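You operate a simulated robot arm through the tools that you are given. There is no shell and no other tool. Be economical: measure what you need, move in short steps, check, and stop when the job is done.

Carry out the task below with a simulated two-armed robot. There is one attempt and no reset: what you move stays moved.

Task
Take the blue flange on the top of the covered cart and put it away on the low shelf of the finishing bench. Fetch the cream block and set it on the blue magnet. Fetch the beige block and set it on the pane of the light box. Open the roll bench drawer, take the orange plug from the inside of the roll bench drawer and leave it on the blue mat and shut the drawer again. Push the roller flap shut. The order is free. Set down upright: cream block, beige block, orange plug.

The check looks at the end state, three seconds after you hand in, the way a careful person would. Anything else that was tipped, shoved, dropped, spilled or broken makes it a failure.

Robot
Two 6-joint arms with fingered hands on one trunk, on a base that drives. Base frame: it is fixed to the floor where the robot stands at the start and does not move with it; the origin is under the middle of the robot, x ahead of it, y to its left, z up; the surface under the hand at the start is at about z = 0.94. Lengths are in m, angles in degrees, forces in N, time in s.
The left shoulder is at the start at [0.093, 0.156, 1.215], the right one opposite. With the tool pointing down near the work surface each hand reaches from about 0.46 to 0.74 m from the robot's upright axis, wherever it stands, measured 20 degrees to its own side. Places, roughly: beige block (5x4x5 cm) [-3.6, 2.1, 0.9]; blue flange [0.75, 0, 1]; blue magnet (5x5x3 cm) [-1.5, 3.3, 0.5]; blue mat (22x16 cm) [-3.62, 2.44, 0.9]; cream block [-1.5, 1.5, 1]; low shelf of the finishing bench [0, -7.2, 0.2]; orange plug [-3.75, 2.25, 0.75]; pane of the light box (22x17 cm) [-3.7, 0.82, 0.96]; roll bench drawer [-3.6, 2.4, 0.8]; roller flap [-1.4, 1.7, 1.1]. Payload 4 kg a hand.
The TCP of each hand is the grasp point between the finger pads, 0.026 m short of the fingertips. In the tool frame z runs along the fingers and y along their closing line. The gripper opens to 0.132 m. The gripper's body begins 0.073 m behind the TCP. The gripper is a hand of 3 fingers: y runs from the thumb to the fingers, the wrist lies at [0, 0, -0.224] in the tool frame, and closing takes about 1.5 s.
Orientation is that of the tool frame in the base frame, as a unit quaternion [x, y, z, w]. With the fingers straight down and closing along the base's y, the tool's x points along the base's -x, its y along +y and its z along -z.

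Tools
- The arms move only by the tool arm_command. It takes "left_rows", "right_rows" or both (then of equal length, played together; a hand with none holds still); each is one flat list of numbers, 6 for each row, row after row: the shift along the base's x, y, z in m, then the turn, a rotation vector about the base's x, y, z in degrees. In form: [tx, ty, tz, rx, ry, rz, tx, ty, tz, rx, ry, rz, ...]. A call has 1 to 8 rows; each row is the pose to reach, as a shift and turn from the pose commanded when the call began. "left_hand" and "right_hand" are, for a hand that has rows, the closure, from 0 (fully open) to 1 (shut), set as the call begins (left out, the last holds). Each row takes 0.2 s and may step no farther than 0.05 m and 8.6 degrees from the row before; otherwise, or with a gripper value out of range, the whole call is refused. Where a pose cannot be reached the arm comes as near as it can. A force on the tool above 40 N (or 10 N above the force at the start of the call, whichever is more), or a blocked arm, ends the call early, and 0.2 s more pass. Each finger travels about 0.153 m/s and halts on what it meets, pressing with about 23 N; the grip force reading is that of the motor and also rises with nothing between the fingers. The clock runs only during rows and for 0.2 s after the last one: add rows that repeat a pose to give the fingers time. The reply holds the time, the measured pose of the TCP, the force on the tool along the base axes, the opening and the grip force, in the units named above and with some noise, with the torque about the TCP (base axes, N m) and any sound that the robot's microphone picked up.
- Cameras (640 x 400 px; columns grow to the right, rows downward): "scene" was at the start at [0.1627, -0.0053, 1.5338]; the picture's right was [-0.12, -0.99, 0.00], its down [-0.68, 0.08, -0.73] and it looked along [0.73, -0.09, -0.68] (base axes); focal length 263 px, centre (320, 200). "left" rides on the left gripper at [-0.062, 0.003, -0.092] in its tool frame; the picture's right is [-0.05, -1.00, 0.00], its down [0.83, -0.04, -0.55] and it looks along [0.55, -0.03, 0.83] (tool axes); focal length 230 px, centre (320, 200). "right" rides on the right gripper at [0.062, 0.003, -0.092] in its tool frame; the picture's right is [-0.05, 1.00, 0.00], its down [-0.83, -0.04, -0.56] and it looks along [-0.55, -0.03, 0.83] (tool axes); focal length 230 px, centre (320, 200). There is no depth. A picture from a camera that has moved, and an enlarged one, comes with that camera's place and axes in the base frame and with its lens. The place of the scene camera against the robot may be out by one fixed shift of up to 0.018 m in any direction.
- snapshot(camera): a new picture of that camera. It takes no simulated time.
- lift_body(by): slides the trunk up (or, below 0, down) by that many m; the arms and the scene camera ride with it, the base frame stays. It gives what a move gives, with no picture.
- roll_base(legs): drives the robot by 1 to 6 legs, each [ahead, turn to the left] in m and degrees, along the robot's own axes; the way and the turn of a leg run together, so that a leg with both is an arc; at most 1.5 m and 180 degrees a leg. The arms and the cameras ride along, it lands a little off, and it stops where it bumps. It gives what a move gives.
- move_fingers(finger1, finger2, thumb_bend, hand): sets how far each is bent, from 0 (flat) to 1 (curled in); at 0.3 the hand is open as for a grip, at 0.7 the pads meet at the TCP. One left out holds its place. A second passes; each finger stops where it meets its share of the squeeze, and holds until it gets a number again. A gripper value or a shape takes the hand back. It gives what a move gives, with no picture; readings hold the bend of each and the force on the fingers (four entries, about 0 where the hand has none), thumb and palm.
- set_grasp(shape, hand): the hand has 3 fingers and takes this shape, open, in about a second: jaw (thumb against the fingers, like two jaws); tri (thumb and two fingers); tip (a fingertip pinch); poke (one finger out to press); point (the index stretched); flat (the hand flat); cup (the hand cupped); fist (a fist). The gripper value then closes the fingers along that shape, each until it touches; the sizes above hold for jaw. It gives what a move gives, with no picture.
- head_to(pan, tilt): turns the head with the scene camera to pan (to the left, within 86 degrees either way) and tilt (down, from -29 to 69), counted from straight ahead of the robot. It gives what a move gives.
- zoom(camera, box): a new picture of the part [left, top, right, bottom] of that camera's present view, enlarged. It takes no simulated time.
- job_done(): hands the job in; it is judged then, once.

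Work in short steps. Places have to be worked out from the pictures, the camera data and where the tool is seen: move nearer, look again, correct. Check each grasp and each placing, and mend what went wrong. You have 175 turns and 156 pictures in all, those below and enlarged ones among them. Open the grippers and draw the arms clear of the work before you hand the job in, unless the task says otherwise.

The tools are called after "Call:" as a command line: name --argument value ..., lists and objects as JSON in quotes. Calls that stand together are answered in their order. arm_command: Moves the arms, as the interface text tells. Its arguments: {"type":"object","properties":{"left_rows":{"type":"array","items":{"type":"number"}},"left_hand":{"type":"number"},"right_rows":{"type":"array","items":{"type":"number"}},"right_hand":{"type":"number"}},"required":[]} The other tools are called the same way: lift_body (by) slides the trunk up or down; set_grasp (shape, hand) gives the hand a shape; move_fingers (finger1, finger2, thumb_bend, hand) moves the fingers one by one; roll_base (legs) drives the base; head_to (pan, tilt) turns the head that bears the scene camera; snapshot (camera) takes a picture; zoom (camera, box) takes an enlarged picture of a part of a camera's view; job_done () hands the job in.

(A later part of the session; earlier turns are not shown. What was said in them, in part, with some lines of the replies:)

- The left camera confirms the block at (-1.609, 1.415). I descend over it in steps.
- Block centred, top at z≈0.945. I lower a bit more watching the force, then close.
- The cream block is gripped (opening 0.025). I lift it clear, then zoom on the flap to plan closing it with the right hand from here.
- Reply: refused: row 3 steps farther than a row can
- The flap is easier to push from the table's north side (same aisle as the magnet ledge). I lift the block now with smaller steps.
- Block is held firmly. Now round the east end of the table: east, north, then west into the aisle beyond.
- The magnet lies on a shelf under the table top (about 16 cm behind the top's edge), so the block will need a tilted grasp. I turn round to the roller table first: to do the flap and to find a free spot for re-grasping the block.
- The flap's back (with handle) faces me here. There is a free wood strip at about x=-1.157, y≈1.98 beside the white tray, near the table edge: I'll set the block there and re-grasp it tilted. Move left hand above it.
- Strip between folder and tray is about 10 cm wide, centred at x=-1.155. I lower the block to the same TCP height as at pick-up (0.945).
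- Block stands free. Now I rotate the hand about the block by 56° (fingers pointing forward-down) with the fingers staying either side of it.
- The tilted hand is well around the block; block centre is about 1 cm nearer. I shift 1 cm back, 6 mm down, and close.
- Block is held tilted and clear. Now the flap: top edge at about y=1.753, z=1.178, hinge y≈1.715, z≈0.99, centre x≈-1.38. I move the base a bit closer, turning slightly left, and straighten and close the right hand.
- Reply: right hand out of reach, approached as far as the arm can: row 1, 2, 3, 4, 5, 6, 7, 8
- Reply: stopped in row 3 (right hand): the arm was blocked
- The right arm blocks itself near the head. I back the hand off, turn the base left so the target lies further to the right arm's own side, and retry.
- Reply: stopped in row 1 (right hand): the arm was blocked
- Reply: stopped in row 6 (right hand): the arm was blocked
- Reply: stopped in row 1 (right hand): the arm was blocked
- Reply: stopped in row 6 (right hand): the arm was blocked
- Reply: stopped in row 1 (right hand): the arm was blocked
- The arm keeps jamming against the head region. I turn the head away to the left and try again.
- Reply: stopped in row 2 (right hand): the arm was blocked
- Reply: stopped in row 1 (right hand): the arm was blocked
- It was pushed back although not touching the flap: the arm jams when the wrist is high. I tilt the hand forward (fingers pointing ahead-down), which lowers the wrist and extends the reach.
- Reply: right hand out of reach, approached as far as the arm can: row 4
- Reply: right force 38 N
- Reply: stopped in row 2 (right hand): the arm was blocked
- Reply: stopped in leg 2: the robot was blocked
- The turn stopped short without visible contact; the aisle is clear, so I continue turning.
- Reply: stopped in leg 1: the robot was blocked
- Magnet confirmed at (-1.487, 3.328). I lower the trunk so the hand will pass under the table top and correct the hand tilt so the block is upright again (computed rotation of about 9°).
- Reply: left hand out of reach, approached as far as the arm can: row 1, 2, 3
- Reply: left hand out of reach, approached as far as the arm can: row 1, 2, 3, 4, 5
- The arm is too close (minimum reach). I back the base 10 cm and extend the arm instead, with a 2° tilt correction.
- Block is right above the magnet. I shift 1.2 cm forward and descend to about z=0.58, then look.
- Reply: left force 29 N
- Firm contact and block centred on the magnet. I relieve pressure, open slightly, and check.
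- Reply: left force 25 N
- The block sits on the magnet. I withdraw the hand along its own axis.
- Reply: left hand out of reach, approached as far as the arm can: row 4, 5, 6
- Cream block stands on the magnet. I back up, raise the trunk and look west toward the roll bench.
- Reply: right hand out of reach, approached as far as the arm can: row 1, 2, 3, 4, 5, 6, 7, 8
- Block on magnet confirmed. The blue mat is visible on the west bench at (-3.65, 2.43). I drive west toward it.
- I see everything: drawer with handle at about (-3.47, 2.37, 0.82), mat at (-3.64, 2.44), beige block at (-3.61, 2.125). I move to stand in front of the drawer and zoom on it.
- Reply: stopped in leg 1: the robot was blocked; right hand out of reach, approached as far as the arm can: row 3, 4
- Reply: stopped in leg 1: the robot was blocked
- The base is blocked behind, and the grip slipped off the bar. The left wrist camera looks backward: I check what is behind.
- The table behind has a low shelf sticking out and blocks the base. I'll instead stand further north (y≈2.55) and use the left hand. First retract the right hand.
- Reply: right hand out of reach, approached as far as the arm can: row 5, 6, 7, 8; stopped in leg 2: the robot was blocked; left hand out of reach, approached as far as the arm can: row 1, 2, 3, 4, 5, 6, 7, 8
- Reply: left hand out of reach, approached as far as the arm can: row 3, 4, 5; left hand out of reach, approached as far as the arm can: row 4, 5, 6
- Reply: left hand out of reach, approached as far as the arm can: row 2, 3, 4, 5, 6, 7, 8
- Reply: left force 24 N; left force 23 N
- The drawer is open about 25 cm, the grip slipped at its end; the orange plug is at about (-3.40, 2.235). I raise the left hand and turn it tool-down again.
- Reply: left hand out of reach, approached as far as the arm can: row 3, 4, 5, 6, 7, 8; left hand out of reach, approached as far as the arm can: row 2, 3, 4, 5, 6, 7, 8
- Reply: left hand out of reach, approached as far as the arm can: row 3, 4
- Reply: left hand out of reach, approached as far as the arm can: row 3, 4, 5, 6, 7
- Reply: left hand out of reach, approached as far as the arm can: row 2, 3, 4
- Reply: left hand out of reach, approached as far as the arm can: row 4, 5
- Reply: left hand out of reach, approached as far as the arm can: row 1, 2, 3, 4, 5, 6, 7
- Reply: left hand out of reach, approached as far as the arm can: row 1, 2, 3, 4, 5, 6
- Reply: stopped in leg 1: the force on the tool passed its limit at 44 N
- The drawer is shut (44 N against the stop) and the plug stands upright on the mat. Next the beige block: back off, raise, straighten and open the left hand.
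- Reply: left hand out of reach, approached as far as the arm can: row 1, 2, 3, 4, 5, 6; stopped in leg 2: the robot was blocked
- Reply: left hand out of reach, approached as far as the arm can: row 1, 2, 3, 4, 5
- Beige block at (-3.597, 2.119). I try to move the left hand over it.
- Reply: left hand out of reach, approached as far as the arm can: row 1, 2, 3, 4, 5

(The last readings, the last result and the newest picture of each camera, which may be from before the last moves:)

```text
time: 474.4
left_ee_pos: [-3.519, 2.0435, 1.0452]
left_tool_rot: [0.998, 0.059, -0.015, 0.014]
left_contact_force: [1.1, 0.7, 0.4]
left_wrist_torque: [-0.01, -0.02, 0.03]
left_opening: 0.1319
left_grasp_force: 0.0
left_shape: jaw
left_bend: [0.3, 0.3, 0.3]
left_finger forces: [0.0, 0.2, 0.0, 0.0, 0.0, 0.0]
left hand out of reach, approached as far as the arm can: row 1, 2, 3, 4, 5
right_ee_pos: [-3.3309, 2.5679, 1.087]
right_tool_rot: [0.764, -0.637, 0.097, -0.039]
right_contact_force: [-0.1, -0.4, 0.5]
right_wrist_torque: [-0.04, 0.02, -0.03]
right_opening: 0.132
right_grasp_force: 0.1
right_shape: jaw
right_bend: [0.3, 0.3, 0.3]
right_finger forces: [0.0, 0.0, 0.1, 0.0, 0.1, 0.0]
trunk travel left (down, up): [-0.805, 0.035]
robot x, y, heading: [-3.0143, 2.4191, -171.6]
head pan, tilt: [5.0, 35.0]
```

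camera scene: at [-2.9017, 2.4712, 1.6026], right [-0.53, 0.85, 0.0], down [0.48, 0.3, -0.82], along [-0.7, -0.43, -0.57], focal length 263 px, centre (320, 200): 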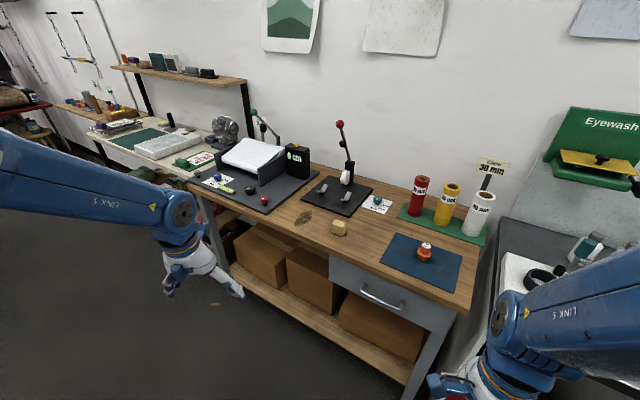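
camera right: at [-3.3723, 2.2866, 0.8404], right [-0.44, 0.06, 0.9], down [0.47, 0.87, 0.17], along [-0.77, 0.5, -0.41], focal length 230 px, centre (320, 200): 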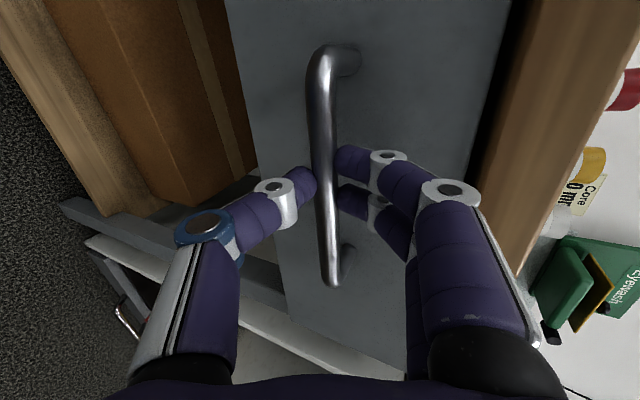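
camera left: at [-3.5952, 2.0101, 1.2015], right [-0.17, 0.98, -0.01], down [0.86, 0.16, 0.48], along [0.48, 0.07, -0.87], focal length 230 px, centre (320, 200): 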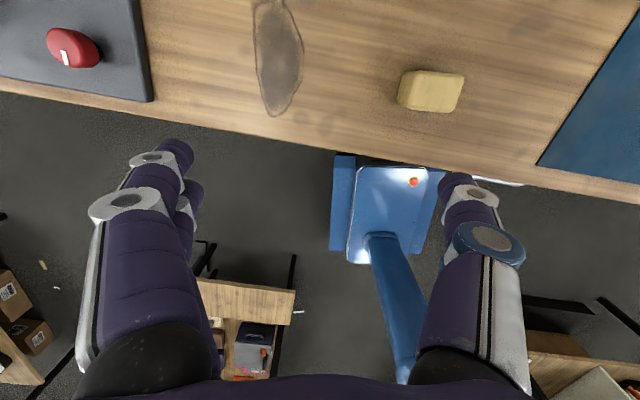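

The arm's posture limits it again, so I use the base: turn 7.5° right and advance 3 cm brings the hand over the block.

Call:
roll_base --legs '[[0, -7.5], [0.033, 0]]'

Call:
snapshot --camera "left"

```text
time: 475.9
left_ee_pos: [-3.5853, 2.1072, 1.0502]
left_tool_rot: [1.0, 0.0, -0.02, 0.013]
left_contact_force: [-0.4, 0.3, -0.2]
left_wrist_torque: [-0.02, -0.01, 0.0]
left_opening: 0.1318
left_grasp_force: 0.1
left_shape: jaw
left_bend: [0.3, 0.3, 0.3]
left_finger forces: [0.1, 0.1, 0.0, 0.2, 0.0, 0.1]
right_ee_pos: [-3.3304, 2.6051, 1.0914]
right_tool_rot: [0.723, -0.683, 0.1, -0.031]
right_contact_force: [-1.7, -1.9, -0.2]
right_wrist_torque: [0.19, -0.16, 0.06]
right_opening: 0.132
right_grasp_force: 0.1
right_shape: jaw
right_bend: [0.3, 0.3, 0.3]
right_finger forces: [0.1, 0.0, 0.0, 0.0, 0.0, 0.0]
trunk travel left (down, up): [-0.805, 0.035]
robot x, y, heading: [-3.0479, 2.4192, -178.8]
head pan, tilt: [5.0, 35.0]
```

```text
17 pictures are left
camera left: at [-3.643, 2.1052, 1.1448], right [-0.05, 1.0, -0.02], down [0.85, 0.06, 0.52], along [0.52, 0.01, -0.85], focal length 230 px, centre (320, 200)
```

left: 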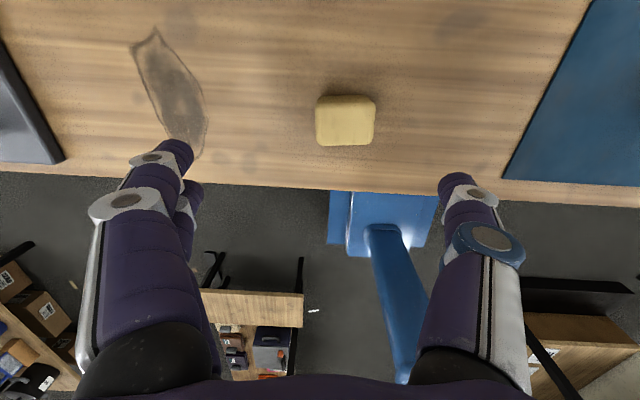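

Nearly centred (off by 1.8 cm, 1.6 cm). I lower the hand with a small arm correction.

Call:
arm_command --left_rows '[-0.006, 0.006, -0.02, 0, 0, 0, -0.012, 0.012, -0.045, 0, 0, 0, -0.018, 0.016, -0.07, 0, 0, 0, -0.018, 0.016, -0.07, 0, 0, 0]'

```text
time: 476.9
left_ee_pos: [-3.5877, 2.1167, 0.984]
left_tool_rot: [1.0, -0.001, -0.026, 0.013]
left_contact_force: [-0.3, -0.1, 0.4]
left_wrist_torque: [0.05, 0.02, -0.03]
left_opening: 0.1318
left_grasp_force: 0.0
left_shape: jaw
left_bend: [0.3, 0.3, 0.3]
left_finger forces: [0.1, 0.0, 0.0, 0.1, 0.1, 0.1]
left hand out of reach, approached as far as the arm can: row 2, 3, 4
right_ee_pos: [-3.3446, 2.6051, 1.0872]
right_tool_rot: [0.726, -0.68, 0.098, -0.028]
right_contact_force: [-0.6, -0.6, 0.6]
right_wrist_torque: [0.04, 0.01, 0.03]
right_opening: 0.1323
right_grasp_force: 0.1
right_shape: jaw
right_bend: [0.3, 0.3, 0.3]
right_finger forces: [0.0, 0.1, 0.0, 0.0, 0.0, 0.0]
trunk travel left (down, up): [-0.805, 0.035]
robot x, y, heading: [-3.0474, 2.4194, -178.8]
head pan, tilt: [5.0, 35.0]
```

Advance 1.3 cm with the base, then lower with the trunk and look.

Call:
roll_base --legs '[[0.014, 0]]'

Call:
lift_body --by -0.04

Call:
snapshot --camera "left"

```text
time: 477.7
left_ee_pos: [-3.5985, 2.118, 0.9867]
left_tool_rot: [1.0, -0.001, -0.028, 0.012]
left_contact_force: [-1.5, -0.3, 0.3]
left_wrist_torque: [0.01, 0.06, -0.01]
left_opening: 0.1322
left_grasp_force: 0.1
left_shape: jaw
left_bend: [0.3, 0.3, 0.3]
left_finger forces: [0.0, 0.1, 0.0, 0.0, 0.0, 0.0]
right_ee_pos: [-3.3541, 2.6042, 1.0888]
right_tool_rot: [0.728, -0.679, 0.096, -0.026]
right_contact_force: [0.1, -0.1, 0.9]
right_wrist_torque: [0.0, 0.06, -0.03]
right_opening: 0.1318
right_grasp_force: 0.0
right_shape: jaw
right_bend: [0.3, 0.3, 0.3]
right_finger forces: [0.0, 0.0, 0.1, 0.1, 0.0, 0.0]
trunk travel left (down, up): [-0.805, 0.035]
robot x, y, heading: [-3.0623, 2.4208, -179.0]
head pan, tilt: [5.0, 35.0]
```

```text
time: 478.5
left_ee_pos: [-3.5845, 2.1191, 0.9532]
left_tool_rot: [0.999, -0.003, -0.036, 0.011]
left_contact_force: [0.3, 0.7, -0.2]
left_wrist_torque: [-0.04, 0.01, -0.01]
left_opening: 0.132
left_grasp_force: 0.1
left_shape: jaw
left_bend: [0.3, 0.3, 0.3]
left_finger forces: [0.0, 0.0, 0.1, 0.0, 0.0, 0.1]
right_ee_pos: [-3.3599, 2.6045, 1.0459]
right_tool_rot: [0.732, -0.675, 0.094, -0.022]
right_contact_force: [0.7, -0.7, 1.0]
right_wrist_torque: [0.02, -0.03, -0.02]
right_opening: 0.1318
right_grasp_force: 0.0
right_shape: jaw
right_bend: [0.3, 0.3, 0.3]
right_finger forces: [0.0, 0.0, 0.0, 0.0, 0.0, 0.0]
trunk travel left (down, up): [-0.765, 0.075]
robot x, y, heading: [-3.0597, 2.4231, -179.1]
head pan, tilt: [5.0, 35.0]
```

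```text
16 pictures are left
camera left: at [-3.6407, 2.1189, 1.0505], right [-0.05, 1.0, -0.02], down [0.87, 0.05, 0.49], along [0.49, 0.01, -0.87], focal length 230 px, centre (320, 200)
```

left: 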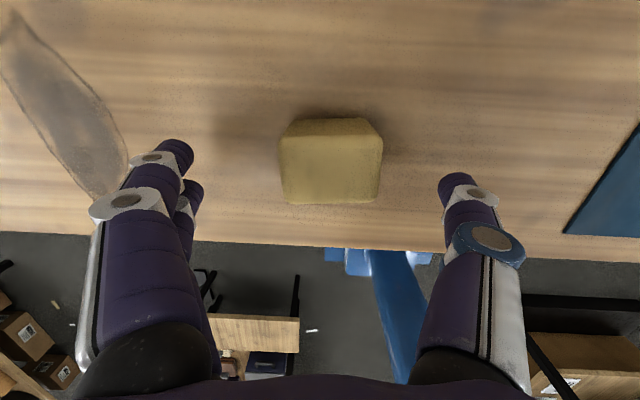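

The block centre is 1.7 cm further in. I advance the base 1.7 cm, lower 1 cm, and close.

Call:
roll_base --legs '[[0.018, 0]]'

Call:
lift_body --by -0.01

Call:
arm_command --left_rows '[0, 0, 0, 0, 0, 0, 0, 0, 0, 0, 0, 0, 0, 0, 0, 0, 0, 0, 0, 0, 0, 0, 0, 0, 0, 0, 0, 0, 0, 0, 0, 0, 0, 0, 0, 0]' --left_hand 1

Call:
snapshot --camera "left"

```text
time: 479.3
left_ee_pos: [-3.6011, 2.1189, 0.9561]
left_tool_rot: [0.999, -0.002, -0.037, 0.01]
left_contact_force: [0.2, 0.1, 0.1]
left_wrist_torque: [0.02, 0.01, -0.02]
left_opening: 0.1321
left_grasp_force: 0.1
left_shape: jaw
left_bend: [0.3, 0.3, 0.3]
left_finger forces: [0.0, 0.0, 0.0, 0.0, 0.0, 0.1]
right_ee_pos: [-3.3747, 2.6028, 1.049]
right_tool_rot: [0.732, -0.675, 0.091, -0.019]
right_contact_force: [-0.8, 0.0, -0.3]
right_wrist_torque: [0.02, 0.04, 0.02]
right_opening: 0.1319
right_grasp_force: 0.0
right_shape: jaw
right_bend: [0.3, 0.3, 0.3]
right_finger forces: [0.0, 0.0, 0.0, 0.1, 0.0, 0.0]
trunk travel left (down, up): [-0.765, 0.075]
robot x, y, heading: [-3.0745, 2.4183, -178.8]
head pan, tilt: [5.0, 35.0]
```

```text
time: 479.9
left_ee_pos: [-3.5881, 2.1232, 0.954]
left_tool_rot: [0.999, -0.004, -0.044, 0.009]
left_contact_force: [0.5, 0.2, 0.2]
left_wrist_torque: [0.01, -0.02, 0.0]
left_opening: 0.1319
left_grasp_force: 0.1
left_shape: jaw
left_bend: [0.3, 0.3, 0.3]
left_finger forces: [0.0, 0.0, 0.0, 0.1, 0.1, 0.0]
right_ee_pos: [-3.3807, 2.6042, 1.0364]
right_tool_rot: [0.736, -0.671, 0.088, -0.016]
right_contact_force: [0.0, 0.5, 0.0]
right_wrist_torque: [-0.01, -0.01, 0.02]
right_opening: 0.132
right_grasp_force: 0.1
right_shape: jaw
right_bend: [0.3, 0.3, 0.3]
right_finger forces: [0.0, 0.0, 0.0, 0.0, 0.0, 0.0]
trunk travel left (down, up): [-0.755, 0.085]
robot x, y, heading: [-3.0821, 2.4178, -178.7]
head pan, tilt: [5.0, 35.0]
```

```text
time: 481.2
left_ee_pos: [-3.5885, 2.121, 0.9543]
left_tool_rot: [0.999, -0.003, -0.045, 0.009]
left_contact_force: [0.1, 0.2, 0.0]
left_wrist_torque: [-0.02, -0.03, 0.0]
left_opening: 0.0441
left_grasp_force: 23.2
left_shape: jaw
left_bend: [0.73, 0.73, 0.7]
left_finger forces: [10.5, 10.4, 0.1, 0.1, 21.0, 0.0]
right_ee_pos: [-3.3809, 2.603, 1.0358]
right_tool_rot: [0.737, -0.67, 0.088, -0.016]
right_contact_force: [0.5, -0.5, -0.5]
right_wrist_torque: [0.01, 0.02, -0.02]
right_opening: 0.1319
right_grasp_force: 0.0
right_shape: jaw
right_bend: [0.3, 0.3, 0.3]
right_finger forces: [0.1, 0.0, 0.0, 0.1, 0.1, 0.0]
trunk travel left (down, up): [-0.755, 0.085]
robot x, y, heading: [-3.0772, 2.4215, -178.8]
head pan, tilt: [5.0, 35.0]
```

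```text
15 pictures are left
camera left: at [-3.6411, 2.1203, 1.0507], right [-0.05, 1.0, -0.01], down [0.88, 0.05, 0.48], along [0.48, 0.01, -0.88], focal length 230 px, centre (320, 200)
```

left: 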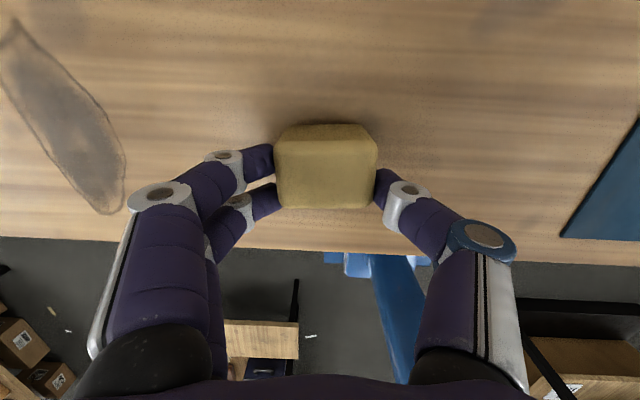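

Gripped (opening 0.044). I lift with the trunk and check.

Call:
lift_body --by 0.08

Call:
snapshot --camera "left"

```text
time: 482.4
left_ee_pos: [-3.5877, 2.1219, 1.0338]
left_tool_rot: [0.999, -0.002, -0.046, 0.009]
left_contact_force: [1.0, 0.0, -0.8]
left_wrist_torque: [-0.01, 0.0, 0.03]
left_opening: 0.0441
left_grasp_force: 23.2
left_shape: jaw
left_bend: [0.73, 0.74, 0.7]
left_finger forces: [10.4, 10.3, 0.0, 0.0, 20.9, 0.0]
right_ee_pos: [-3.3831, 2.6015, 1.1164]
right_tool_rot: [0.737, -0.67, 0.087, -0.017]
right_contact_force: [0.5, 0.0, 0.7]
right_wrist_torque: [0.02, -0.01, 0.0]
right_opening: 0.1322
right_grasp_force: 0.2
right_shape: jaw
right_bend: [0.3, 0.3, 0.3]
right_finger forces: [0.0, 0.0, 0.0, 0.0, 0.0, 0.1]
trunk travel left (down, up): [-0.835, 0.005]
robot x, y, heading: [-3.0795, 2.419, -178.8]
head pan, tilt: [5.0, 35.0]
```

```text
14 pictures are left
camera left: at [-3.6412, 2.1203, 1.1306], right [-0.05, 1.0, -0.01], down [0.88, 0.05, 0.48], along [0.48, 0.01, -0.88], focal length 230 px, centre (320, 200)
```

left: 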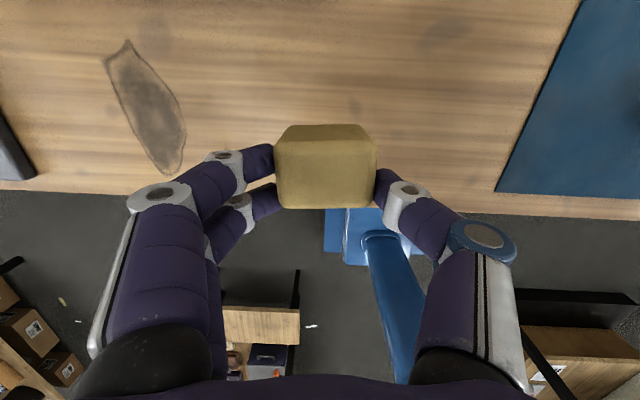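

The beige block is lifted upright. Now I carry it south to the light box, keeping the arm as is and using the base.

Call:
roll_base --legs '[[-0.06, 0], [0, 45], [0, 44]]'

Call:
snapshot --camera "scene"

```text
time: 484.6
left_ee_pos: [-3.3958, 1.9891, 1.0446]
left_tool_rot: [0.986, 0.158, -0.053, 0.018]
left_contact_force: [0.1, -0.6, -0.9]
left_wrist_torque: [0.01, -0.05, 0.0]
left_opening: 0.0439
left_grasp_force: 23.0
left_shape: jaw
left_bend: [0.73, 0.73, 0.7]
left_finger forces: [10.7, 11.0, 0.0, 0.0, 21.8, 0.0]
right_ee_pos: [-3.3647, 2.5081, 1.1137]
right_tool_rot: [0.835, -0.539, 0.103, -0.042]
right_contact_force: [-1.0, -1.8, 0.3]
right_wrist_torque: [-0.03, -0.09, 0.01]
right_opening: 0.132
right_grasp_force: 0.0
right_shape: jaw
right_bend: [0.3, 0.3, 0.3]
right_finger forces: [0.0, 0.0, 0.0, 0.1, 0.1, 0.0]
trunk travel left (down, up): [-0.835, 0.005]
robot x, y, heading: [-3.0214, 2.4232, -161.6]
head pan, tilt: [5.0, 35.0]
stopped in leg 2: the robot was blocked; the commanded pose is now the measured one
```

```text
13 pictures are left
camera scene: at [-3.1921, 2.3698, 1.6277], right [-0.39, 0.92, -0.01], down [0.55, 0.23, -0.8], along [-0.74, -0.32, -0.6], focal length 263 px, centre (320, 200)
```

scene: 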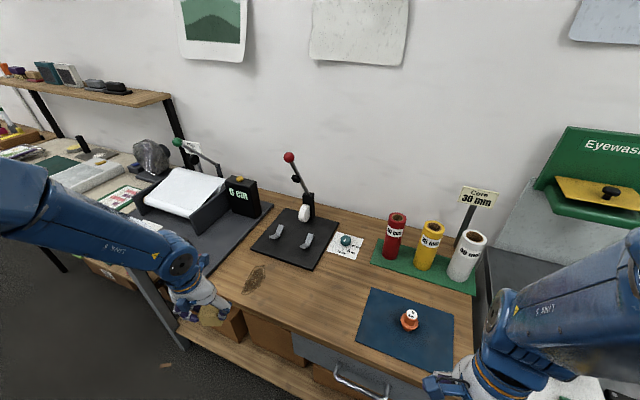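

Everything looks fine; the turn simply stopped early. Continue in smaller turns, then drive south.

Call:
roll_base --legs '[[0, 35], [0, 36]]'

Call:
roll_base --legs '[[0.6, 0], [0.68, 0]]'

Call:
snapshot --camera "scene"

```text
time: 485.4
left_ee_pos: [-3.3453, 1.9918, 1.0688]
left_tool_rot: [0.981, 0.174, -0.078, 0.02]
left_contact_force: [-0.5, 0.2, 0.2]
left_wrist_torque: [0.01, -0.02, -0.02]
left_opening: 0.0437
left_grasp_force: 22.7
left_shape: jaw
left_bend: [0.73, 0.74, 0.7]
left_finger forces: [10.5, 10.8, 0.0, 0.0, 21.3, 0.0]
right_ee_pos: [-3.3592, 2.4959, 1.116]
right_tool_rot: [0.853, -0.511, 0.096, -0.038]
right_contact_force: [0.8, -0.2, 1.1]
right_wrist_torque: [-0.01, -0.03, 0.03]
right_opening: 0.132
right_grasp_force: 0.0
right_shape: jaw
right_bend: [0.3, 0.3, 0.3]
right_finger forces: [0.1, 0.0, 0.0, 0.0, 0.0, 0.1]
trunk travel left (down, up): [-0.835, 0.005]
robot x, y, heading: [-3.0186, 2.427, -160.2]
head pan, tilt: [5.0, 35.0]
stopped in leg 1: the robot was blocked; the commanded pose is now the measured one
```

```text
time: 487.2
left_ee_pos: [-3.4811, 1.9533, 1.0832]
left_tool_rot: [0.982, 0.164, -0.095, 0.022]
left_contact_force: [1.0, -0.5, -1.0]
left_wrist_torque: [0.04, 0.0, 0.0]
left_opening: 0.0435
left_grasp_force: 22.5
left_shape: jaw
left_bend: [0.73, 0.73, 0.7]
left_finger forces: [10.7, 11.0, 0.0, 0.1, 21.8, 0.0]
right_ee_pos: [-3.5007, 2.4473, 1.1178]
right_tool_rot: [0.852, -0.514, 0.098, -0.034]
right_contact_force: [-0.5, -0.2, -0.1]
right_wrist_torque: [-0.02, 0.02, -0.01]
right_opening: 0.132
right_grasp_force: 0.1
right_shape: jaw
right_bend: [0.3, 0.3, 0.3]
right_finger forces: [0.0, 0.0, 0.0, 0.0, 0.1, 0.1]
trunk travel left (down, up): [-0.835, 0.005]
robot x, y, heading: [-3.1687, 2.3674, -160.9]
head pan, tilt: [5.0, 35.0]
stopped in leg 1: the robot was blocked; the commanded pose is now the measured one
```

```text
12 pictures are left
camera scene: at [-3.3206, 2.3105, 1.6299], right [-0.4, 0.92, 0.0], down [0.54, 0.23, -0.81], along [-0.74, -0.33, -0.58], focal length 263 px, centre (320, 200)
```

scene: 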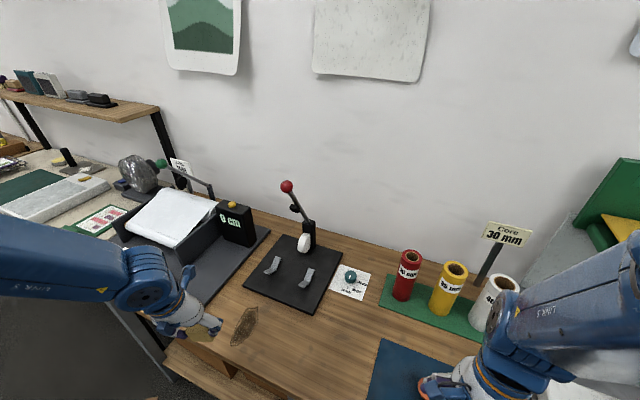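

I should not have chained that drive: the base bumped the bench front. Nothing is displaced; I back off and re-pose the left arm (outward and upright), which seems to press on the head.

Call:
roll_base --legs '[[-0.22, 0]]'

Call:
arm_command --left_rows '[-0.02, -0.03, 0, 1, -3, 0, -0.03, -0.06, -0.01, 2, -6, 0, -0.04, -0.09, -0.02, 3, -9, 0, -0.04, -0.12, -0.03, 4, -10.5, 0, -0.04, -0.14, -0.03, 4, -10.5, 0, -0.04, -0.14, -0.03, 4, -10.5, 0]'

```text
time: 488.9
left_ee_pos: [-3.2562, 2.0253, 1.0827]
left_tool_rot: [0.982, 0.164, -0.094, 0.023]
left_contact_force: [0.9, -0.3, -0.6]
left_wrist_torque: [-0.01, 0.02, -0.04]
left_opening: 0.0435
left_grasp_force: 23.1
left_shape: jaw
left_bend: [0.73, 0.73, 0.7]
left_finger forces: [10.7, 11.0, 0.1, 0.1, 21.7, 0.0]
right_ee_pos: [-3.268, 2.5263, 1.1233]
right_tool_rot: [0.849, -0.518, 0.096, -0.033]
right_contact_force: [-0.4, 0.6, 0.5]
right_wrist_torque: [-0.02, 0.02, 0.01]
right_opening: 0.1319
right_grasp_force: 0.1
right_shape: jaw
right_bend: [0.3, 0.3, 0.3]
right_finger forces: [0.0, 0.0, 0.0, 0.1, 0.0, 0.1]
trunk travel left (down, up): [-0.835, 0.005]
robot x, y, heading: [-2.9503, 2.4406, -161.2]
head pan, tilt: [5.0, 35.0]
```

```text
time: 490.3
left_ee_pos: [-3.302, 1.8852, 1.0501]
left_tool_rot: [0.987, 0.162, -0.001, 0.002]
left_contact_force: [0.0, 0.8, 0.1]
left_wrist_torque: [-0.01, 0.03, 0.02]
left_opening: 0.0434
left_grasp_force: 22.8
left_shape: jaw
left_bend: [0.73, 0.73, 0.7]
left_finger forces: [10.5, 11.0, 0.0, 0.0, 21.6, 0.1]
right_ee_pos: [-3.2864, 2.5196, 1.1163]
right_tool_rot: [0.853, -0.512, 0.098, -0.034]
right_contact_force: [0.2, -0.8, 0.0]
right_wrist_torque: [-0.02, 0.02, 0.0]
right_opening: 0.1321
right_grasp_force: 0.1
right_shape: jaw
right_bend: [0.3, 0.3, 0.3]
right_finger forces: [0.1, 0.1, 0.1, 0.1, 0.0, 0.1]
trunk travel left (down, up): [-0.835, 0.005]
robot x, y, heading: [-2.9529, 2.4393, -161.2]
head pan, tilt: [5.0, 35.0]
```

The arm moved freely now. Turn left to face south.

Call:
roll_base --legs '[[0, 71]]'

```text
time: 491.3
left_ee_pos: [-3.2516, 1.8827, 1.0676]
left_tool_rot: [0.983, 0.185, -0.023, 0.007]
left_contact_force: [-0.1, 0.0, -0.5]
left_wrist_torque: [-0.02, -0.03, -0.01]
left_opening: 0.0435
left_grasp_force: 22.7
left_shape: jaw
left_bend: [0.73, 0.73, 0.7]
left_finger forces: [10.6, 10.9, 0.0, 0.0, 21.5, 0.1]
right_ee_pos: [-3.2905, 2.5066, 1.1168]
right_tool_rot: [0.869, -0.482, 0.102, -0.039]
right_contact_force: [0.7, 0.5, -0.1]
right_wrist_torque: [0.02, 0.03, 0.02]
right_opening: 0.1318
right_grasp_force: 0.0
right_shape: jaw
right_bend: [0.3, 0.3, 0.3]
right_finger forces: [0.0, 0.0, 0.0, 0.1, 0.0, 0.1]
trunk travel left (down, up): [-0.835, 0.005]
robot x, y, heading: [-2.9526, 2.4404, -158.6]
head pan, tilt: [5.0, 35.0]
stopped in leg 1: the robot was blocked; the commanded pose is now the measured one
```

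Blocked again with only the left arm pushed: its elbow must be against the head. I extend both arms forward and turn the head aside, then retry.

Call:
arm_command --left_rows '[-0.02, -0.01, -0.01, 0, -1, 0, -0.05, -0.03, -0.02, 0, -2, 0, -0.08, -0.05, -0.03, 0, -3, 0, -0.1, -0.06, -0.04, 0, -3, 0, -0.1, -0.06, -0.04, 0, -3, 0]' --right_rows '[-0.03, -0.01, 0, 0, 0, 0, -0.06, -0.02, 0, 0, 0, 0, -0.1, -0.03, 0, 0, 0, 0, -0.13, -0.04, 0, 0, 0, 0, -0.13, -0.04, 0, 0, 0, 0]'

Call:
head_to --pan -10 --tilt 45

Call:
roll_base --legs '[[0, 40]]'

```text
time: 492.5
left_ee_pos: [-3.3481, 1.8202, 1.0269]
left_tool_rot: [0.983, 0.183, 0.003, 0.009]
left_contact_force: [0.3, -0.5, -1.4]
left_wrist_torque: [0.02, 0.0, -0.02]
left_opening: 0.0432
left_grasp_force: 22.6
left_shape: jaw
left_bend: [0.73, 0.74, 0.7]
left_finger forces: [10.1, 10.5, 0.1, 0.0, 20.7, 0.0]
right_ee_pos: [-3.3942, 2.4648, 1.1193]
right_tool_rot: [0.865, -0.49, 0.099, -0.038]
right_contact_force: [-0.2, -0.3, -0.8]
right_wrist_torque: [0.01, 0.05, 0.0]
right_opening: 0.1317
right_grasp_force: 0.0
right_shape: jaw
right_bend: [0.3, 0.3, 0.3]
right_finger forces: [0.0, 0.1, 0.1, 0.1, 0.1, 0.0]
right hand out of reach, approached as far as the arm can: row 3, 4, 5
trunk travel left (down, up): [-0.835, 0.005]
robot x, y, heading: [-2.9525, 2.4403, -158.5]
head pan, tilt: [5.0, 35.0]
```

```text
time: 493.3
left_ee_pos: [-3.3464, 1.8205, 1.0275]
left_tool_rot: [0.983, 0.183, 0.004, 0.009]
left_contact_force: [-0.5, -0.8, -1.4]
left_wrist_torque: [0.0, 0.01, 0.0]
left_opening: 0.0431
left_grasp_force: 22.2
left_shape: jaw
left_bend: [0.73, 0.74, 0.7]
left_finger forces: [10.1, 10.5, 0.0, 0.1, 20.6, 0.0]
right_ee_pos: [-3.3933, 2.4637, 1.1179]
right_tool_rot: [0.865, -0.49, 0.099, -0.04]
right_contact_force: [-0.3, 0.3, 0.6]
right_wrist_torque: [0.0, -0.01, 0.01]
right_opening: 0.132
right_grasp_force: 0.0
right_shape: jaw
right_bend: [0.3, 0.3, 0.3]
right_finger forces: [0.0, 0.0, 0.1, 0.1, 0.0, 0.0]
trunk travel left (down, up): [-0.835, 0.005]
robot x, y, heading: [-2.9513, 2.4377, -158.6]
head pan, tilt: [-10.0, 45.0]
```

```text
time: 495.7
left_ee_pos: [-2.8573, 1.7098, 1.0266]
left_tool_rot: [0.861, 0.509, 0.007, 0.007]
left_contact_force: [0.2, -1.0, -1.4]
left_wrist_torque: [0.0, 0.02, 0.04]
left_opening: 0.0431
left_grasp_force: 23.2
left_shape: jaw
left_bend: [0.73, 0.74, 0.7]
left_finger forces: [10.0, 10.5, 0.1, 0.1, 20.3, 0.0]
right_ee_pos: [-3.3076, 2.1714, 1.1195]
right_tool_rot: [0.981, -0.165, 0.079, -0.071]
right_contact_force: [-0.4, -0.2, 0.6]
right_wrist_torque: [0.01, 0.02, 0.02]
right_opening: 0.1321
right_grasp_force: 0.1
right_shape: jaw
right_bend: [0.3, 0.3, 0.3]
right_finger forces: [0.1, 0.1, 0.1, 0.0, 0.1, 0.1]
trunk travel left (down, up): [-0.835, 0.005]
robot x, y, heading: [-2.9618, 2.44, -118.7]
head pan, tilt: [-10.0, 45.0]
```

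The turn works now. Turn a bit more to the south and look ahead.

Call:
roll_base --legs '[[0, 18]]'

Call:
snapshot --camera "scene"

```text
time: 497.2
left_ee_pos: [-2.6338, 1.7923, 1.0371]
left_tool_rot: [0.771, 0.637, -0.001, 0.011]
left_contact_force: [0.0, -0.5, -0.8]
left_wrist_torque: [-0.01, 0.01, 0.01]
left_opening: 0.0428
left_grasp_force: 23.2
left_shape: jaw
left_bend: [0.74, 0.74, 0.7]
left_finger forces: [10.4, 10.9, 0.1, 0.0, 21.2, 0.0]
right_ee_pos: [-3.2042, 2.097, 1.1247]
right_tool_rot: [0.995, -0.008, 0.066, -0.073]
right_contact_force: [0.0, 0.5, -0.2]
right_wrist_torque: [0.04, -0.05, 0.01]
right_opening: 0.1317
right_grasp_force: 0.1
right_shape: jaw
right_bend: [0.3, 0.3, 0.3]
right_finger forces: [0.1, 0.0, 0.1, 0.0, 0.0, 0.0]
trunk travel left (down, up): [-0.835, 0.005]
robot x, y, heading: [-2.959, 2.4404, -100.3]
head pan, tilt: [-10.0, 45.0]
```

```text
11 pictures are left
camera scene: at [-3.0035, 2.2886, 1.6144], right [-0.94, 0.35, 0.0], down [0.25, 0.68, -0.69], along [-0.24, -0.65, -0.72], focal length 263 px, centre (320, 200)
```

scene: 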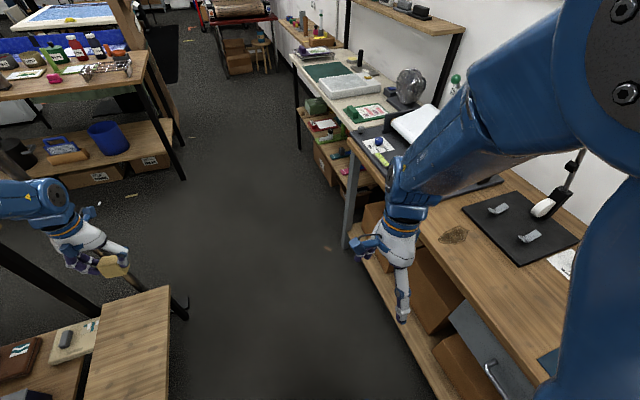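

The aisle is clear, and the light box is visible at about (-3.71, 0.85). I drive down to y≈1.28.

Call:
roll_base --legs '[[0, 3.5], [1.15, 0]]'

```text
time: 503.4
left_ee_pos: [-2.6961, 0.7179, 1.0471]
left_tool_rot: [0.742, 0.67, -0.01, 0.017]
left_contact_force: [0.2, -0.8, -0.1]
left_wrist_torque: [-0.03, 0.01, 0.02]
left_opening: 0.0427
left_grasp_force: 23.3
left_shape: jaw
left_bend: [0.74, 0.74, 0.7]
left_finger forces: [10.4, 10.9, 0.0, 0.0, 21.3, 0.1]
right_ee_pos: [-3.2912, 0.9748, 1.1313]
right_tool_rot: [0.995, 0.036, 0.061, -0.067]
right_contact_force: [-0.1, -0.2, 0.8]
right_wrist_torque: [-0.01, 0.04, 0.0]
right_opening: 0.1318
right_grasp_force: 0.2
right_shape: jaw
right_bend: [0.3, 0.3, 0.3]
right_finger forces: [0.0, 0.0, 0.0, 0.0, 0.0, 0.1]
trunk travel left (down, up): [-0.835, 0.005]
robot x, y, heading: [-3.0784, 1.3204, -95.3]
head pan, tilt: [-10.0, 45.0]
```

Now turn right to face the light box.

Call:
roll_base --legs '[[0, -45], [0, -39]]'

Call:
snapshot --camera "scene"

```text
time: 508.2
left_ee_pos: [-3.6064, 0.8978, 1.0753]
left_tool_rot: [0.999, -0.018, -0.051, 0.001]
left_contact_force: [-1.0, -0.1, -1.0]
left_wrist_torque: [0.01, -0.03, -0.03]
left_opening: 0.0424
left_grasp_force: 23.0
left_shape: jaw
left_bend: [0.74, 0.73, 0.7]
left_finger forces: [10.5, 10.7, 0.1, 0.1, 21.0, 0.0]
right_ee_pos: [-3.367, 1.5042, 1.1218]
right_tool_rot: [0.753, -0.648, 0.116, -0.027]
right_contact_force: [-0.1, 0.3, -0.4]
right_wrist_torque: [0.01, 0.04, -0.05]
right_opening: 0.1322
right_grasp_force: 0.1
right_shape: jaw
right_bend: [0.3, 0.3, 0.3]
right_finger forces: [0.0, 0.0, 0.0, 0.1, 0.0, 0.0]
trunk travel left (down, up): [-0.835, 0.005]
robot x, y, heading: [-3.0782, 1.3113, 179.6]
head pan, tilt: [-10.0, 45.0]
stopped in leg 2: the robot was blocked; the commanded pose is now the measured one
```

```text
10 pictures are left
camera scene: at [-3.2419, 1.3259, 1.6143], right [0.18, 0.98, 0.0], down [0.71, -0.13, -0.69], along [-0.68, 0.13, -0.72], focal length 263 px, centre (320, 200)
```

scene: 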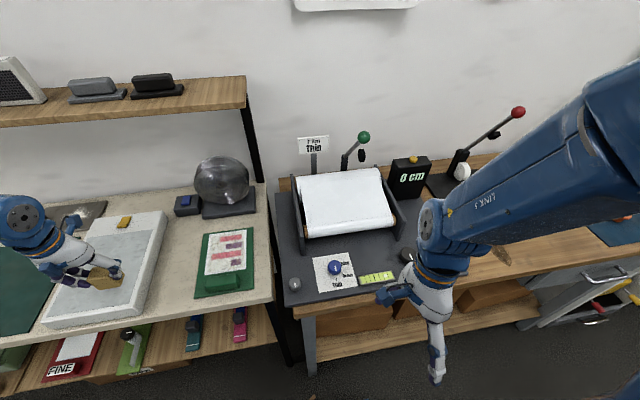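

Light box pane centre at about (-3.709, 0.82). I move the hand outward with the arm and advance the base 6.5 cm.

Call:
arm_command --left_rows '[-0.01, -0.025, 0, 0, 0, 0, -0.02, -0.05, 0, 0, 0, 0, -0.03, -0.077, 0, 0, 0, 0, -0.03, -0.077, 0, 0, 0, 0]'

Call:
roll_base --legs '[[0.07, 0]]'

Call:
snapshot --camera "left"

```text
time: 509.2
left_ee_pos: [-3.635, 0.8178, 1.074]
left_tool_rot: [0.998, -0.02, -0.051, 0.002]
left_contact_force: [0.3, -0.4, -0.2]
left_wrist_torque: [0.03, -0.02, 0.0]
left_opening: 0.0421
left_grasp_force: 23.1
left_shape: jaw
left_bend: [0.74, 0.73, 0.7]
left_finger forces: [10.4, 10.9, 0.0, 0.1, 21.1, 0.0]
right_ee_pos: [-3.3674, 1.5045, 1.121]
right_tool_rot: [0.752, -0.648, 0.117, -0.026]
right_contact_force: [0.1, -0.5, -0.6]
right_wrist_torque: [0.02, -0.02, 0.0]
right_opening: 0.1317
right_grasp_force: 0.0
right_shape: jaw
right_bend: [0.3, 0.3, 0.3]
right_finger forces: [0.0, 0.0, 0.1, 0.0, 0.0, 0.1]
trunk travel left (down, up): [-0.835, 0.005]
robot x, y, heading: [-3.0823, 1.3052, 179.8]
head pan, tilt: [-10.0, 45.0]
```

```text
time: 510.2
left_ee_pos: [-3.6928, 0.8184, 1.0811]
left_tool_rot: [0.998, -0.02, -0.059, 0.001]
left_contact_force: [-0.1, -0.5, -0.4]
left_wrist_torque: [0.03, -0.05, 0.01]
left_opening: 0.0421
left_grasp_force: 22.6
left_shape: jaw
left_bend: [0.74, 0.73, 0.7]
left_finger forces: [10.3, 10.6, 0.0, 0.0, 21.1, 0.0]
right_ee_pos: [-3.4203, 1.5037, 1.1258]
right_tool_rot: [0.752, -0.649, 0.109, -0.023]
right_contact_force: [1.5, 0.7, -0.7]
right_wrist_torque: [0.03, 0.11, -0.05]
right_opening: 0.1321
right_grasp_force: 0.0
right_shape: jaw
right_bend: [0.3, 0.3, 0.3]
right_finger forces: [0.1, 0.0, 0.0, 0.1, 0.1, 0.1]
trunk travel left (down, up): [-0.835, 0.005]
robot x, y, heading: [-3.151, 1.3072, 179.3]
head pan, tilt: [-10.0, 45.0]
```

```text
9 pictures are left
camera left: at [-3.7427, 0.8175, 1.1807], right [-0.01, 1.0, 0.0], down [0.89, 0.01, 0.45], along [0.45, 0.01, -0.89], focal length 230 px, centre (320, 200)
```

left: 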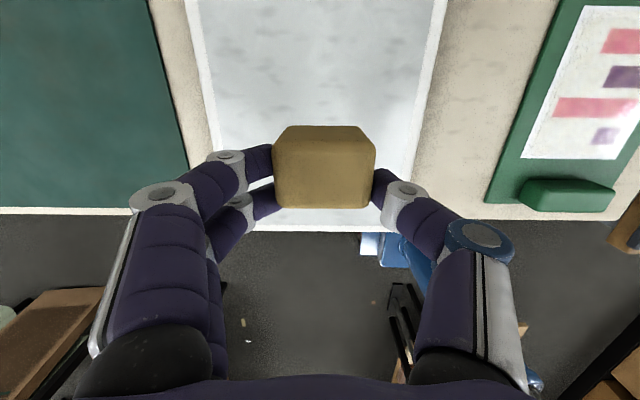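

The block is well within the pane area. I lower with the trunk.

Call:
lift_body --by -0.05

```text
time: 511.1
left_ee_pos: [-3.6929, 0.8195, 1.0347]
left_tool_rot: [0.998, -0.021, -0.063, 0.0]
left_contact_force: [0.1, 0.0, -1.4]
left_wrist_torque: [0.02, 0.02, 0.0]
left_opening: 0.042
left_grasp_force: 22.5
left_shape: jaw
left_bend: [0.74, 0.73, 0.7]
left_finger forces: [10.1, 10.7, 0.1, 0.0, 20.9, 0.0]
right_ee_pos: [-3.4347, 1.5052, 1.0713]
right_tool_rot: [0.753, -0.647, 0.112, -0.023]
right_contact_force: [0.5, -0.7, 0.6]
right_wrist_torque: [0.0, 0.04, -0.02]
right_opening: 0.132
right_grasp_force: 0.2
right_shape: jaw
right_bend: [0.3, 0.3, 0.3]
right_finger forces: [0.1, 0.0, 0.0, 0.0, 0.0, 0.0]
trunk travel left (down, up): [-0.785, 0.055]
robot x, y, heading: [-3.1539, 1.3067, 179.3]
head pan, tilt: [-10.0, 45.0]
```

Call:
lift_body --by -0.014

Call:
zoom --camera "scene" --box '[0, 180, 240, 360]'

```text
time: 511.7
left_ee_pos: [-3.6954, 0.8217, 1.0184]
left_tool_rot: [0.998, -0.021, -0.062, -0.001]
left_contact_force: [0.5, 0.7, -0.6]
left_wrist_torque: [0.01, 0.0, 0.0]
left_opening: 0.0421
left_grasp_force: 22.9
left_shape: jaw
left_bend: [0.74, 0.73, 0.7]
left_finger forces: [10.1, 10.6, 0.1, 0.0, 20.9, 0.0]
right_ee_pos: [-3.4375, 1.5056, 1.0563]
right_tool_rot: [0.754, -0.647, 0.113, -0.024]
right_contact_force: [-0.7, -0.4, 0.1]
right_wrist_torque: [0.0, -0.01, 0.02]
right_opening: 0.1319
right_grasp_force: 0.0
right_shape: jaw
right_bend: [0.3, 0.3, 0.3]
right_finger forces: [0.1, 0.0, 0.0, 0.0, 0.0, 0.0]
trunk travel left (down, up): [-0.771, 0.069]
robot x, y, heading: [-3.1548, 1.3076, 179.2]
head pan, tilt: [-10.0, 45.0]
```

```text
2.22 times, centred on (120, 270) of scene
camera zoom: at [-3.3104, 1.3273, 1.5505], right [0.18, 0.98, 0.0], down [0.71, -0.13, -0.69], along [-0.68, 0.13, -0.72], focal length 585 px, centre (764, 44)
```

zoom: 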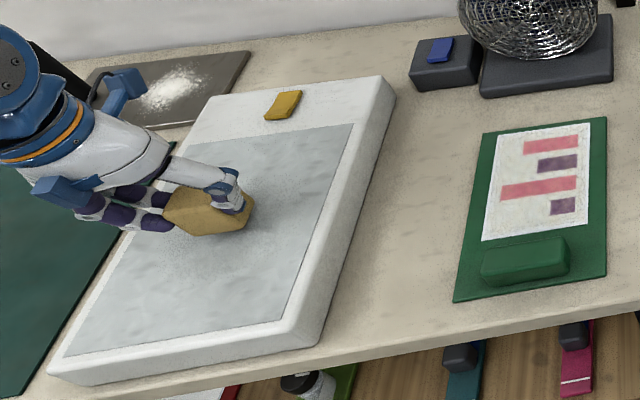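

The block hangs just above the pane, near its centre. Continue lowering in small steps.

Call:
lift_body --by -0.009

```text
time: 512.3
left_ee_pos: [-3.695, 0.8205, 1.0093]
left_tool_rot: [0.998, -0.021, -0.06, 0.001]
left_contact_force: [-0.8, 1.0, -0.9]
left_wrist_torque: [0.02, 0.02, 0.0]
left_opening: 0.0422
left_grasp_force: 22.8
left_shape: jaw
left_bend: [0.74, 0.73, 0.7]
left_finger forces: [10.2, 10.6, 0.1, 0.1, 21.0, 0.0]
right_ee_pos: [-3.4367, 1.5053, 1.0463]
right_tool_rot: [0.754, -0.646, 0.114, -0.024]
right_contact_force: [-0.1, 0.3, -0.4]
right_wrist_torque: [0.0, -0.01, -0.01]
right_opening: 0.132
right_grasp_force: 0.0
right_shape: jaw
right_bend: [0.3, 0.3, 0.3]
right_finger forces: [0.0, 0.0, 0.1, 0.0, 0.1, 0.1]
trunk travel left (down, up): [-0.762, 0.078]
robot x, y, heading: [-3.151, 1.3087, 179.2]
head pan, tilt: [-10.0, 45.0]
```

No contact yet; a little further.

Call:
lift_body --by -0.008

```text
time: 512.9
left_ee_pos: [-3.6957, 0.8211, 1.0035]
left_tool_rot: [0.998, -0.021, -0.061, 0.001]
left_contact_force: [-0.9, 0.1, 8.1]
left_wrist_torque: [-0.08, 0.02, 0.0]
left_opening: 0.0423
left_grasp_force: 23.1
left_shape: jaw
left_bend: [0.74, 0.74, 0.7]
left_finger forces: [10.9, 12.0, 0.0, 0.0, 23.2, 0.0]
right_ee_pos: [-3.4357, 1.5057, 1.0385]
right_tool_rot: [0.754, -0.647, 0.112, -0.024]
right_contact_force: [-0.4, 0.1, 0.7]
right_wrist_torque: [0.02, 0.02, -0.02]
right_opening: 0.132
right_grasp_force: 0.1
right_shape: jaw
right_bend: [0.3, 0.3, 0.3]
right_finger forces: [0.0, 0.0, 0.0, 0.0, 0.0, 0.1]
trunk travel left (down, up): [-0.754, 0.086]
robot x, y, heading: [-3.1515, 1.3069, 179.5]
head pan, tilt: [-10.0, 45.0]
```

Contact of 8 N. I open the hand and raise the trunk.

Call:
arm_command --left_rows '[0, 0, 0, 0, 0, 0, 0, 0, 0, 0, 0, 0, 0, 0, 0, 0, 0, 0, 0, 0, 0, 0, 0, 0, 0, 0, 0, 0, 0, 0]' --left_hand 0

Call:
lift_body --by 0.085

Call:
snapshot --camera "left"

```text
time: 514.1
left_ee_pos: [-3.6956, 0.8203, 1.0009]
left_tool_rot: [0.998, -0.021, -0.061, 0.0]
left_contact_force: [-0.3, 0.2, 0.0]
left_wrist_torque: [-0.03, -0.01, 0.0]
left_opening: 0.1318
left_grasp_force: 0.0
left_shape: jaw
left_bend: [0.3, 0.3, 0.3]
left_finger forces: [0.0, 0.0, 0.0, 0.1, 0.0, 0.0]
right_ee_pos: [-3.4368, 1.5054, 1.0378]
right_tool_rot: [0.754, -0.647, 0.113, -0.024]
right_contact_force: [-0.2, -0.1, -0.7]
right_wrist_torque: [0.0, -0.04, 0.02]
right_opening: 0.1319
right_grasp_force: 0.1
right_shape: jaw
right_bend: [0.3, 0.3, 0.3]
right_finger forces: [0.1, 0.0, 0.0, 0.0, 0.1, 0.1]
trunk travel left (down, up): [-0.754, 0.086]
robot x, y, heading: [-3.1514, 1.3089, 179.5]
head pan, tilt: [-10.0, 45.0]
```

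```text
time: 515.3
left_ee_pos: [-3.6951, 0.8209, 1.0866]
left_tool_rot: [0.998, -0.021, -0.061, 0.0]
left_contact_force: [0.0, -0.1, -0.4]
left_wrist_torque: [-0.04, 0.01, -0.02]
left_opening: 0.1318
left_grasp_force: 0.1
left_shape: jaw
left_bend: [0.3, 0.3, 0.3]
left_finger forces: [0.1, 0.1, 0.1, 0.1, 0.0, 0.0]
right_ee_pos: [-3.4387, 1.5051, 1.1233]
right_tool_rot: [0.754, -0.647, 0.113, -0.024]
right_contact_force: [-0.1, 0.3, -0.5]
right_wrist_torque: [0.03, -0.02, -0.02]
right_opening: 0.1318
right_grasp_force: 0.0
right_shape: jaw
right_bend: [0.3, 0.3, 0.3]
right_finger forces: [0.1, 0.0, 0.1, 0.0, 0.1, 0.0]
trunk travel left (down, up): [-0.839, 0.001]
robot x, y, heading: [-3.1498, 1.3089, 179.5]
head pan, tilt: [-10.0, 45.0]
```

```text
7 pictures are left
camera left: at [-3.7457, 0.82, 1.1853], right [-0.01, 1.0, 0.0], down [0.89, 0.01, 0.45], along [0.45, 0.01, -0.89], focal length 230 px, centre (320, 200)
```

left: 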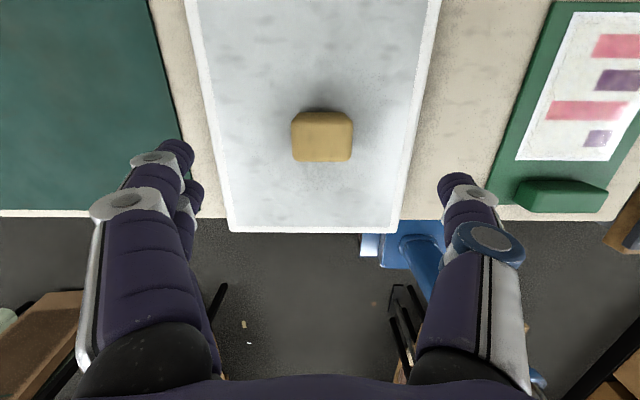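

The beige block stands on the pane. I back off to draw the arms clear and take a last look.

Call:
roll_base --legs '[[-0.28, 0]]'

Call:
head_to --pan -15 --tilt 35

Call:
snapshot --camera "scene"

```text
time: 517.3
left_ee_pos: [-3.4145, 0.8194, 1.0849]
left_tool_rot: [0.998, -0.023, -0.06, 0.0]
left_contact_force: [-0.3, 1.1, -0.1]
left_wrist_torque: [0.0, 0.0, 0.01]
left_opening: 0.132
left_grasp_force: 0.1
left_shape: jaw
left_bend: [0.3, 0.3, 0.3]
left_finger forces: [0.0, 0.1, 0.1, 0.0, 0.0, 0.1]
right_ee_pos: [-3.1554, 1.5025, 1.1245]
right_tool_rot: [0.752, -0.648, 0.114, -0.023]
right_contact_force: [0.3, 0.0, -0.3]
right_wrist_torque: [-0.01, 0.0, -0.01]
right_opening: 0.132
right_grasp_force: 0.1
right_shape: jaw
right_bend: [0.3, 0.3, 0.3]
right_finger forces: [0.0, 0.0, 0.0, 0.0, 0.0, 0.0]
trunk travel left (down, up): [-0.839, 0.001]
robot x, y, heading: [-2.8669, 1.3045, 179.4]
head pan, tilt: [-10.0, 45.0]
```

```text
time: 518.0
left_ee_pos: [-3.4007, 0.8205, 1.0948]
left_tool_rot: [0.997, -0.025, -0.073, 0.001]
left_contact_force: [0.6, 0.3, 0.7]
left_wrist_torque: [0.01, 0.0, 0.01]
left_opening: 0.1319
left_grasp_force: 0.1
left_shape: jaw
left_bend: [0.3, 0.3, 0.3]
left_finger forces: [0.1, 0.0, 0.0, 0.0, 0.0, 0.1]
right_ee_pos: [-3.1583, 1.5034, 1.122]
right_tool_rot: [0.756, -0.646, 0.106, -0.017]
right_contact_force: [-0.3, 0.5, 0.2]
right_wrist_torque: [0.0, 0.02, -0.04]
right_opening: 0.1319
right_grasp_force: 0.1
right_shape: jaw
right_bend: [0.3, 0.3, 0.3]
right_finger forces: [0.1, 0.1, 0.1, 0.0, 0.0, 0.1]
trunk travel left (down, up): [-0.839, 0.001]
robot x, y, heading: [-2.8663, 1.3027, 179.0]
head pan, tilt: [-15.0, 35.0]
```

```text
6 pictures are left
camera scene: at [-3.0339, 1.3337, 1.633], right [0.27, 0.96, 0.01], down [0.57, -0.16, -0.81], along [-0.78, 0.22, -0.59], focal length 263 px, centre (320, 200)
```

scene: 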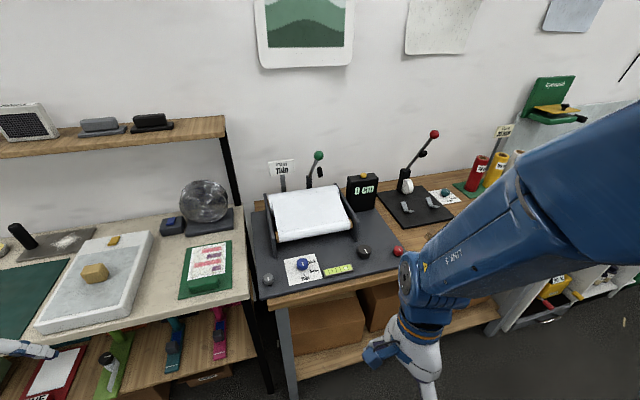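

Beige block is fine. I check the drawer and plug once more by turning a little right.

Call:
roll_base --legs '[[0, -38]]'

Call:
snapshot --camera "scene"

```text
time: 519.6
left_ee_pos: [-3.5232, 1.0566, 1.1124]
left_tool_rot: [0.97, -0.222, -0.097, -0.016]
left_contact_force: [0.4, 0.0, -0.4]
left_wrist_torque: [0.02, -0.03, 0.03]
left_opening: 0.132
left_grasp_force: 0.0
left_shape: jaw
left_bend: [0.3, 0.3, 0.3]
left_finger forces: [0.1, 0.1, 0.0, 0.0, 0.1, 0.0]
right_ee_pos: [-3.0532, 1.596, 1.1248]
right_tool_rot: [-0.608, 0.784, -0.124, 0.0]
right_contact_force: [-0.1, 0.0, -0.7]
right_wrist_torque: [-0.04, 0.05, 0.04]
right_opening: 0.132
right_grasp_force: 0.1
right_shape: jaw
right_bend: [0.3, 0.3, 0.3]
right_finger forces: [0.1, 0.0, 0.1, 0.0, 0.0, 0.0]
trunk travel left (down, up): [-0.839, 0.001]
robot x, y, heading: [-2.8684, 1.3024, 156.5]
head pan, tilt: [-15.0, 35.0]
stopped in leg 1: the robot was blocked; the commanded pose is now the measured one
```

```text
5 pictures are left
camera scene: at [-3.0118, 1.3942, 1.6329], right [0.62, 0.78, 0.0], down [0.46, -0.36, -0.81], along [-0.63, 0.5, -0.59], focal length 263 px, centre (320, 200)
```

scene: 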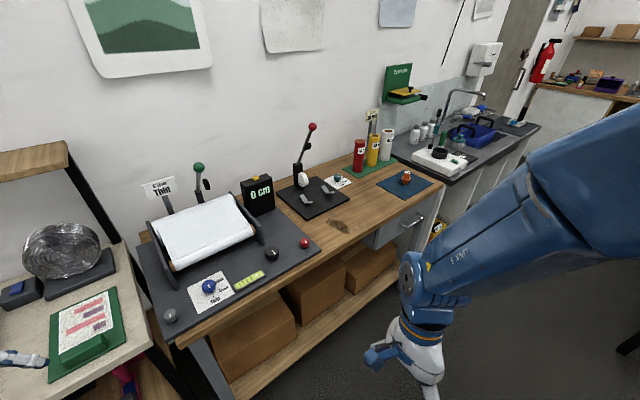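

Call:
zoom --camera "scene" --box '[340, 150, 480, 255]'

Call:
roll_base --legs '[[-0.15, 0]]'

```text
3.81 times, centred on (410, 202) of scene
camera zoom: at [-3.0118, 1.3942, 1.6329], right [0.62, 0.78, 0.0], down [0.46, -0.36, -0.81], along [-0.63, 0.5, -0.59], focal length 1002 px, centre (-23, 190)
```

zoom: 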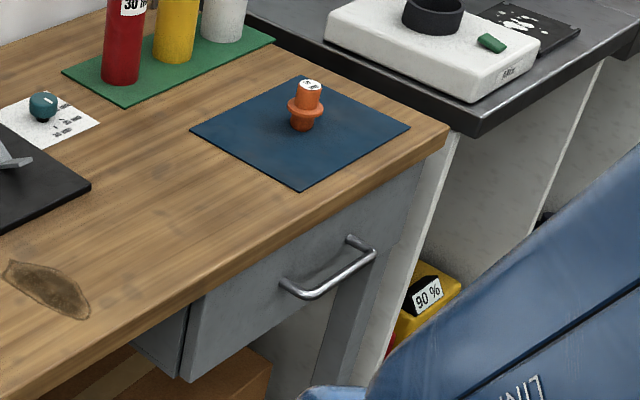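

```text
time: 520.4
left_ee_pos: [-3.4727, 1.0422, 1.0646]
left_tool_rot: [0.974, -0.224, -0.035, 0.0]
left_contact_force: [1.4, 0.5, -0.2]
left_wrist_torque: [-0.01, -0.01, -0.02]
left_opening: 0.1319
left_grasp_force: 0.1
left_shape: jaw
left_bend: [0.3, 0.3, 0.3]
left_finger forces: [0.1, 0.0, 0.1, 0.0, 0.0, 0.1]
right_ee_pos: [-3.0583, 1.5977, 1.1204]
right_tool_rot: [-0.614, 0.782, -0.11, -0.009]
right_contact_force: [0.0, -0.3, -0.6]
right_wrist_torque: [-0.03, -0.02, 0.0]
right_opening: 0.1318
right_grasp_force: 0.0
right_shape: jaw
right_bend: [0.3, 0.3, 0.3]
right_finger forces: [0.1, 0.1, 0.0, 0.0, 0.0, 0.0]
trunk travel left (down, up): [-0.839, 0.001]
robot x, y, heading: [-2.8613, 1.3015, 156.5]
head pan, tilt: [-15.0, 35.0]
stopped in leg 1: the robot was blocked; the commanded pose is now the measured one
```

The drawer is flush (handle bar back at its original place), the plug is upright on the mat, and both hands are open and free. I hand the job in.

Call:
job_done

```text
The job is handed in.
```

I did all five jobs and handed in; I don't have the checker's verdict.

- **Flange:** it is on the low shelf of the finishing bench.
- **Cream block:** it stands on the blue magnet.
- **Beige block:** it stands on the pane of the light box.
- **Orange plug and drawer:** the plug stands on the blue mat and the drawer is shut again.
- **Roller flap:** it is pushed shut.

The robot bumped into things a few times. The left hand hit the front of the finishing bench at about 125 N, and the base ran into the roll bench. It also backed up to the low shelf of the roller table, and may have touched a small table's leg. I saw nothing out of place in the pictures afterwards, but I did not check every item.
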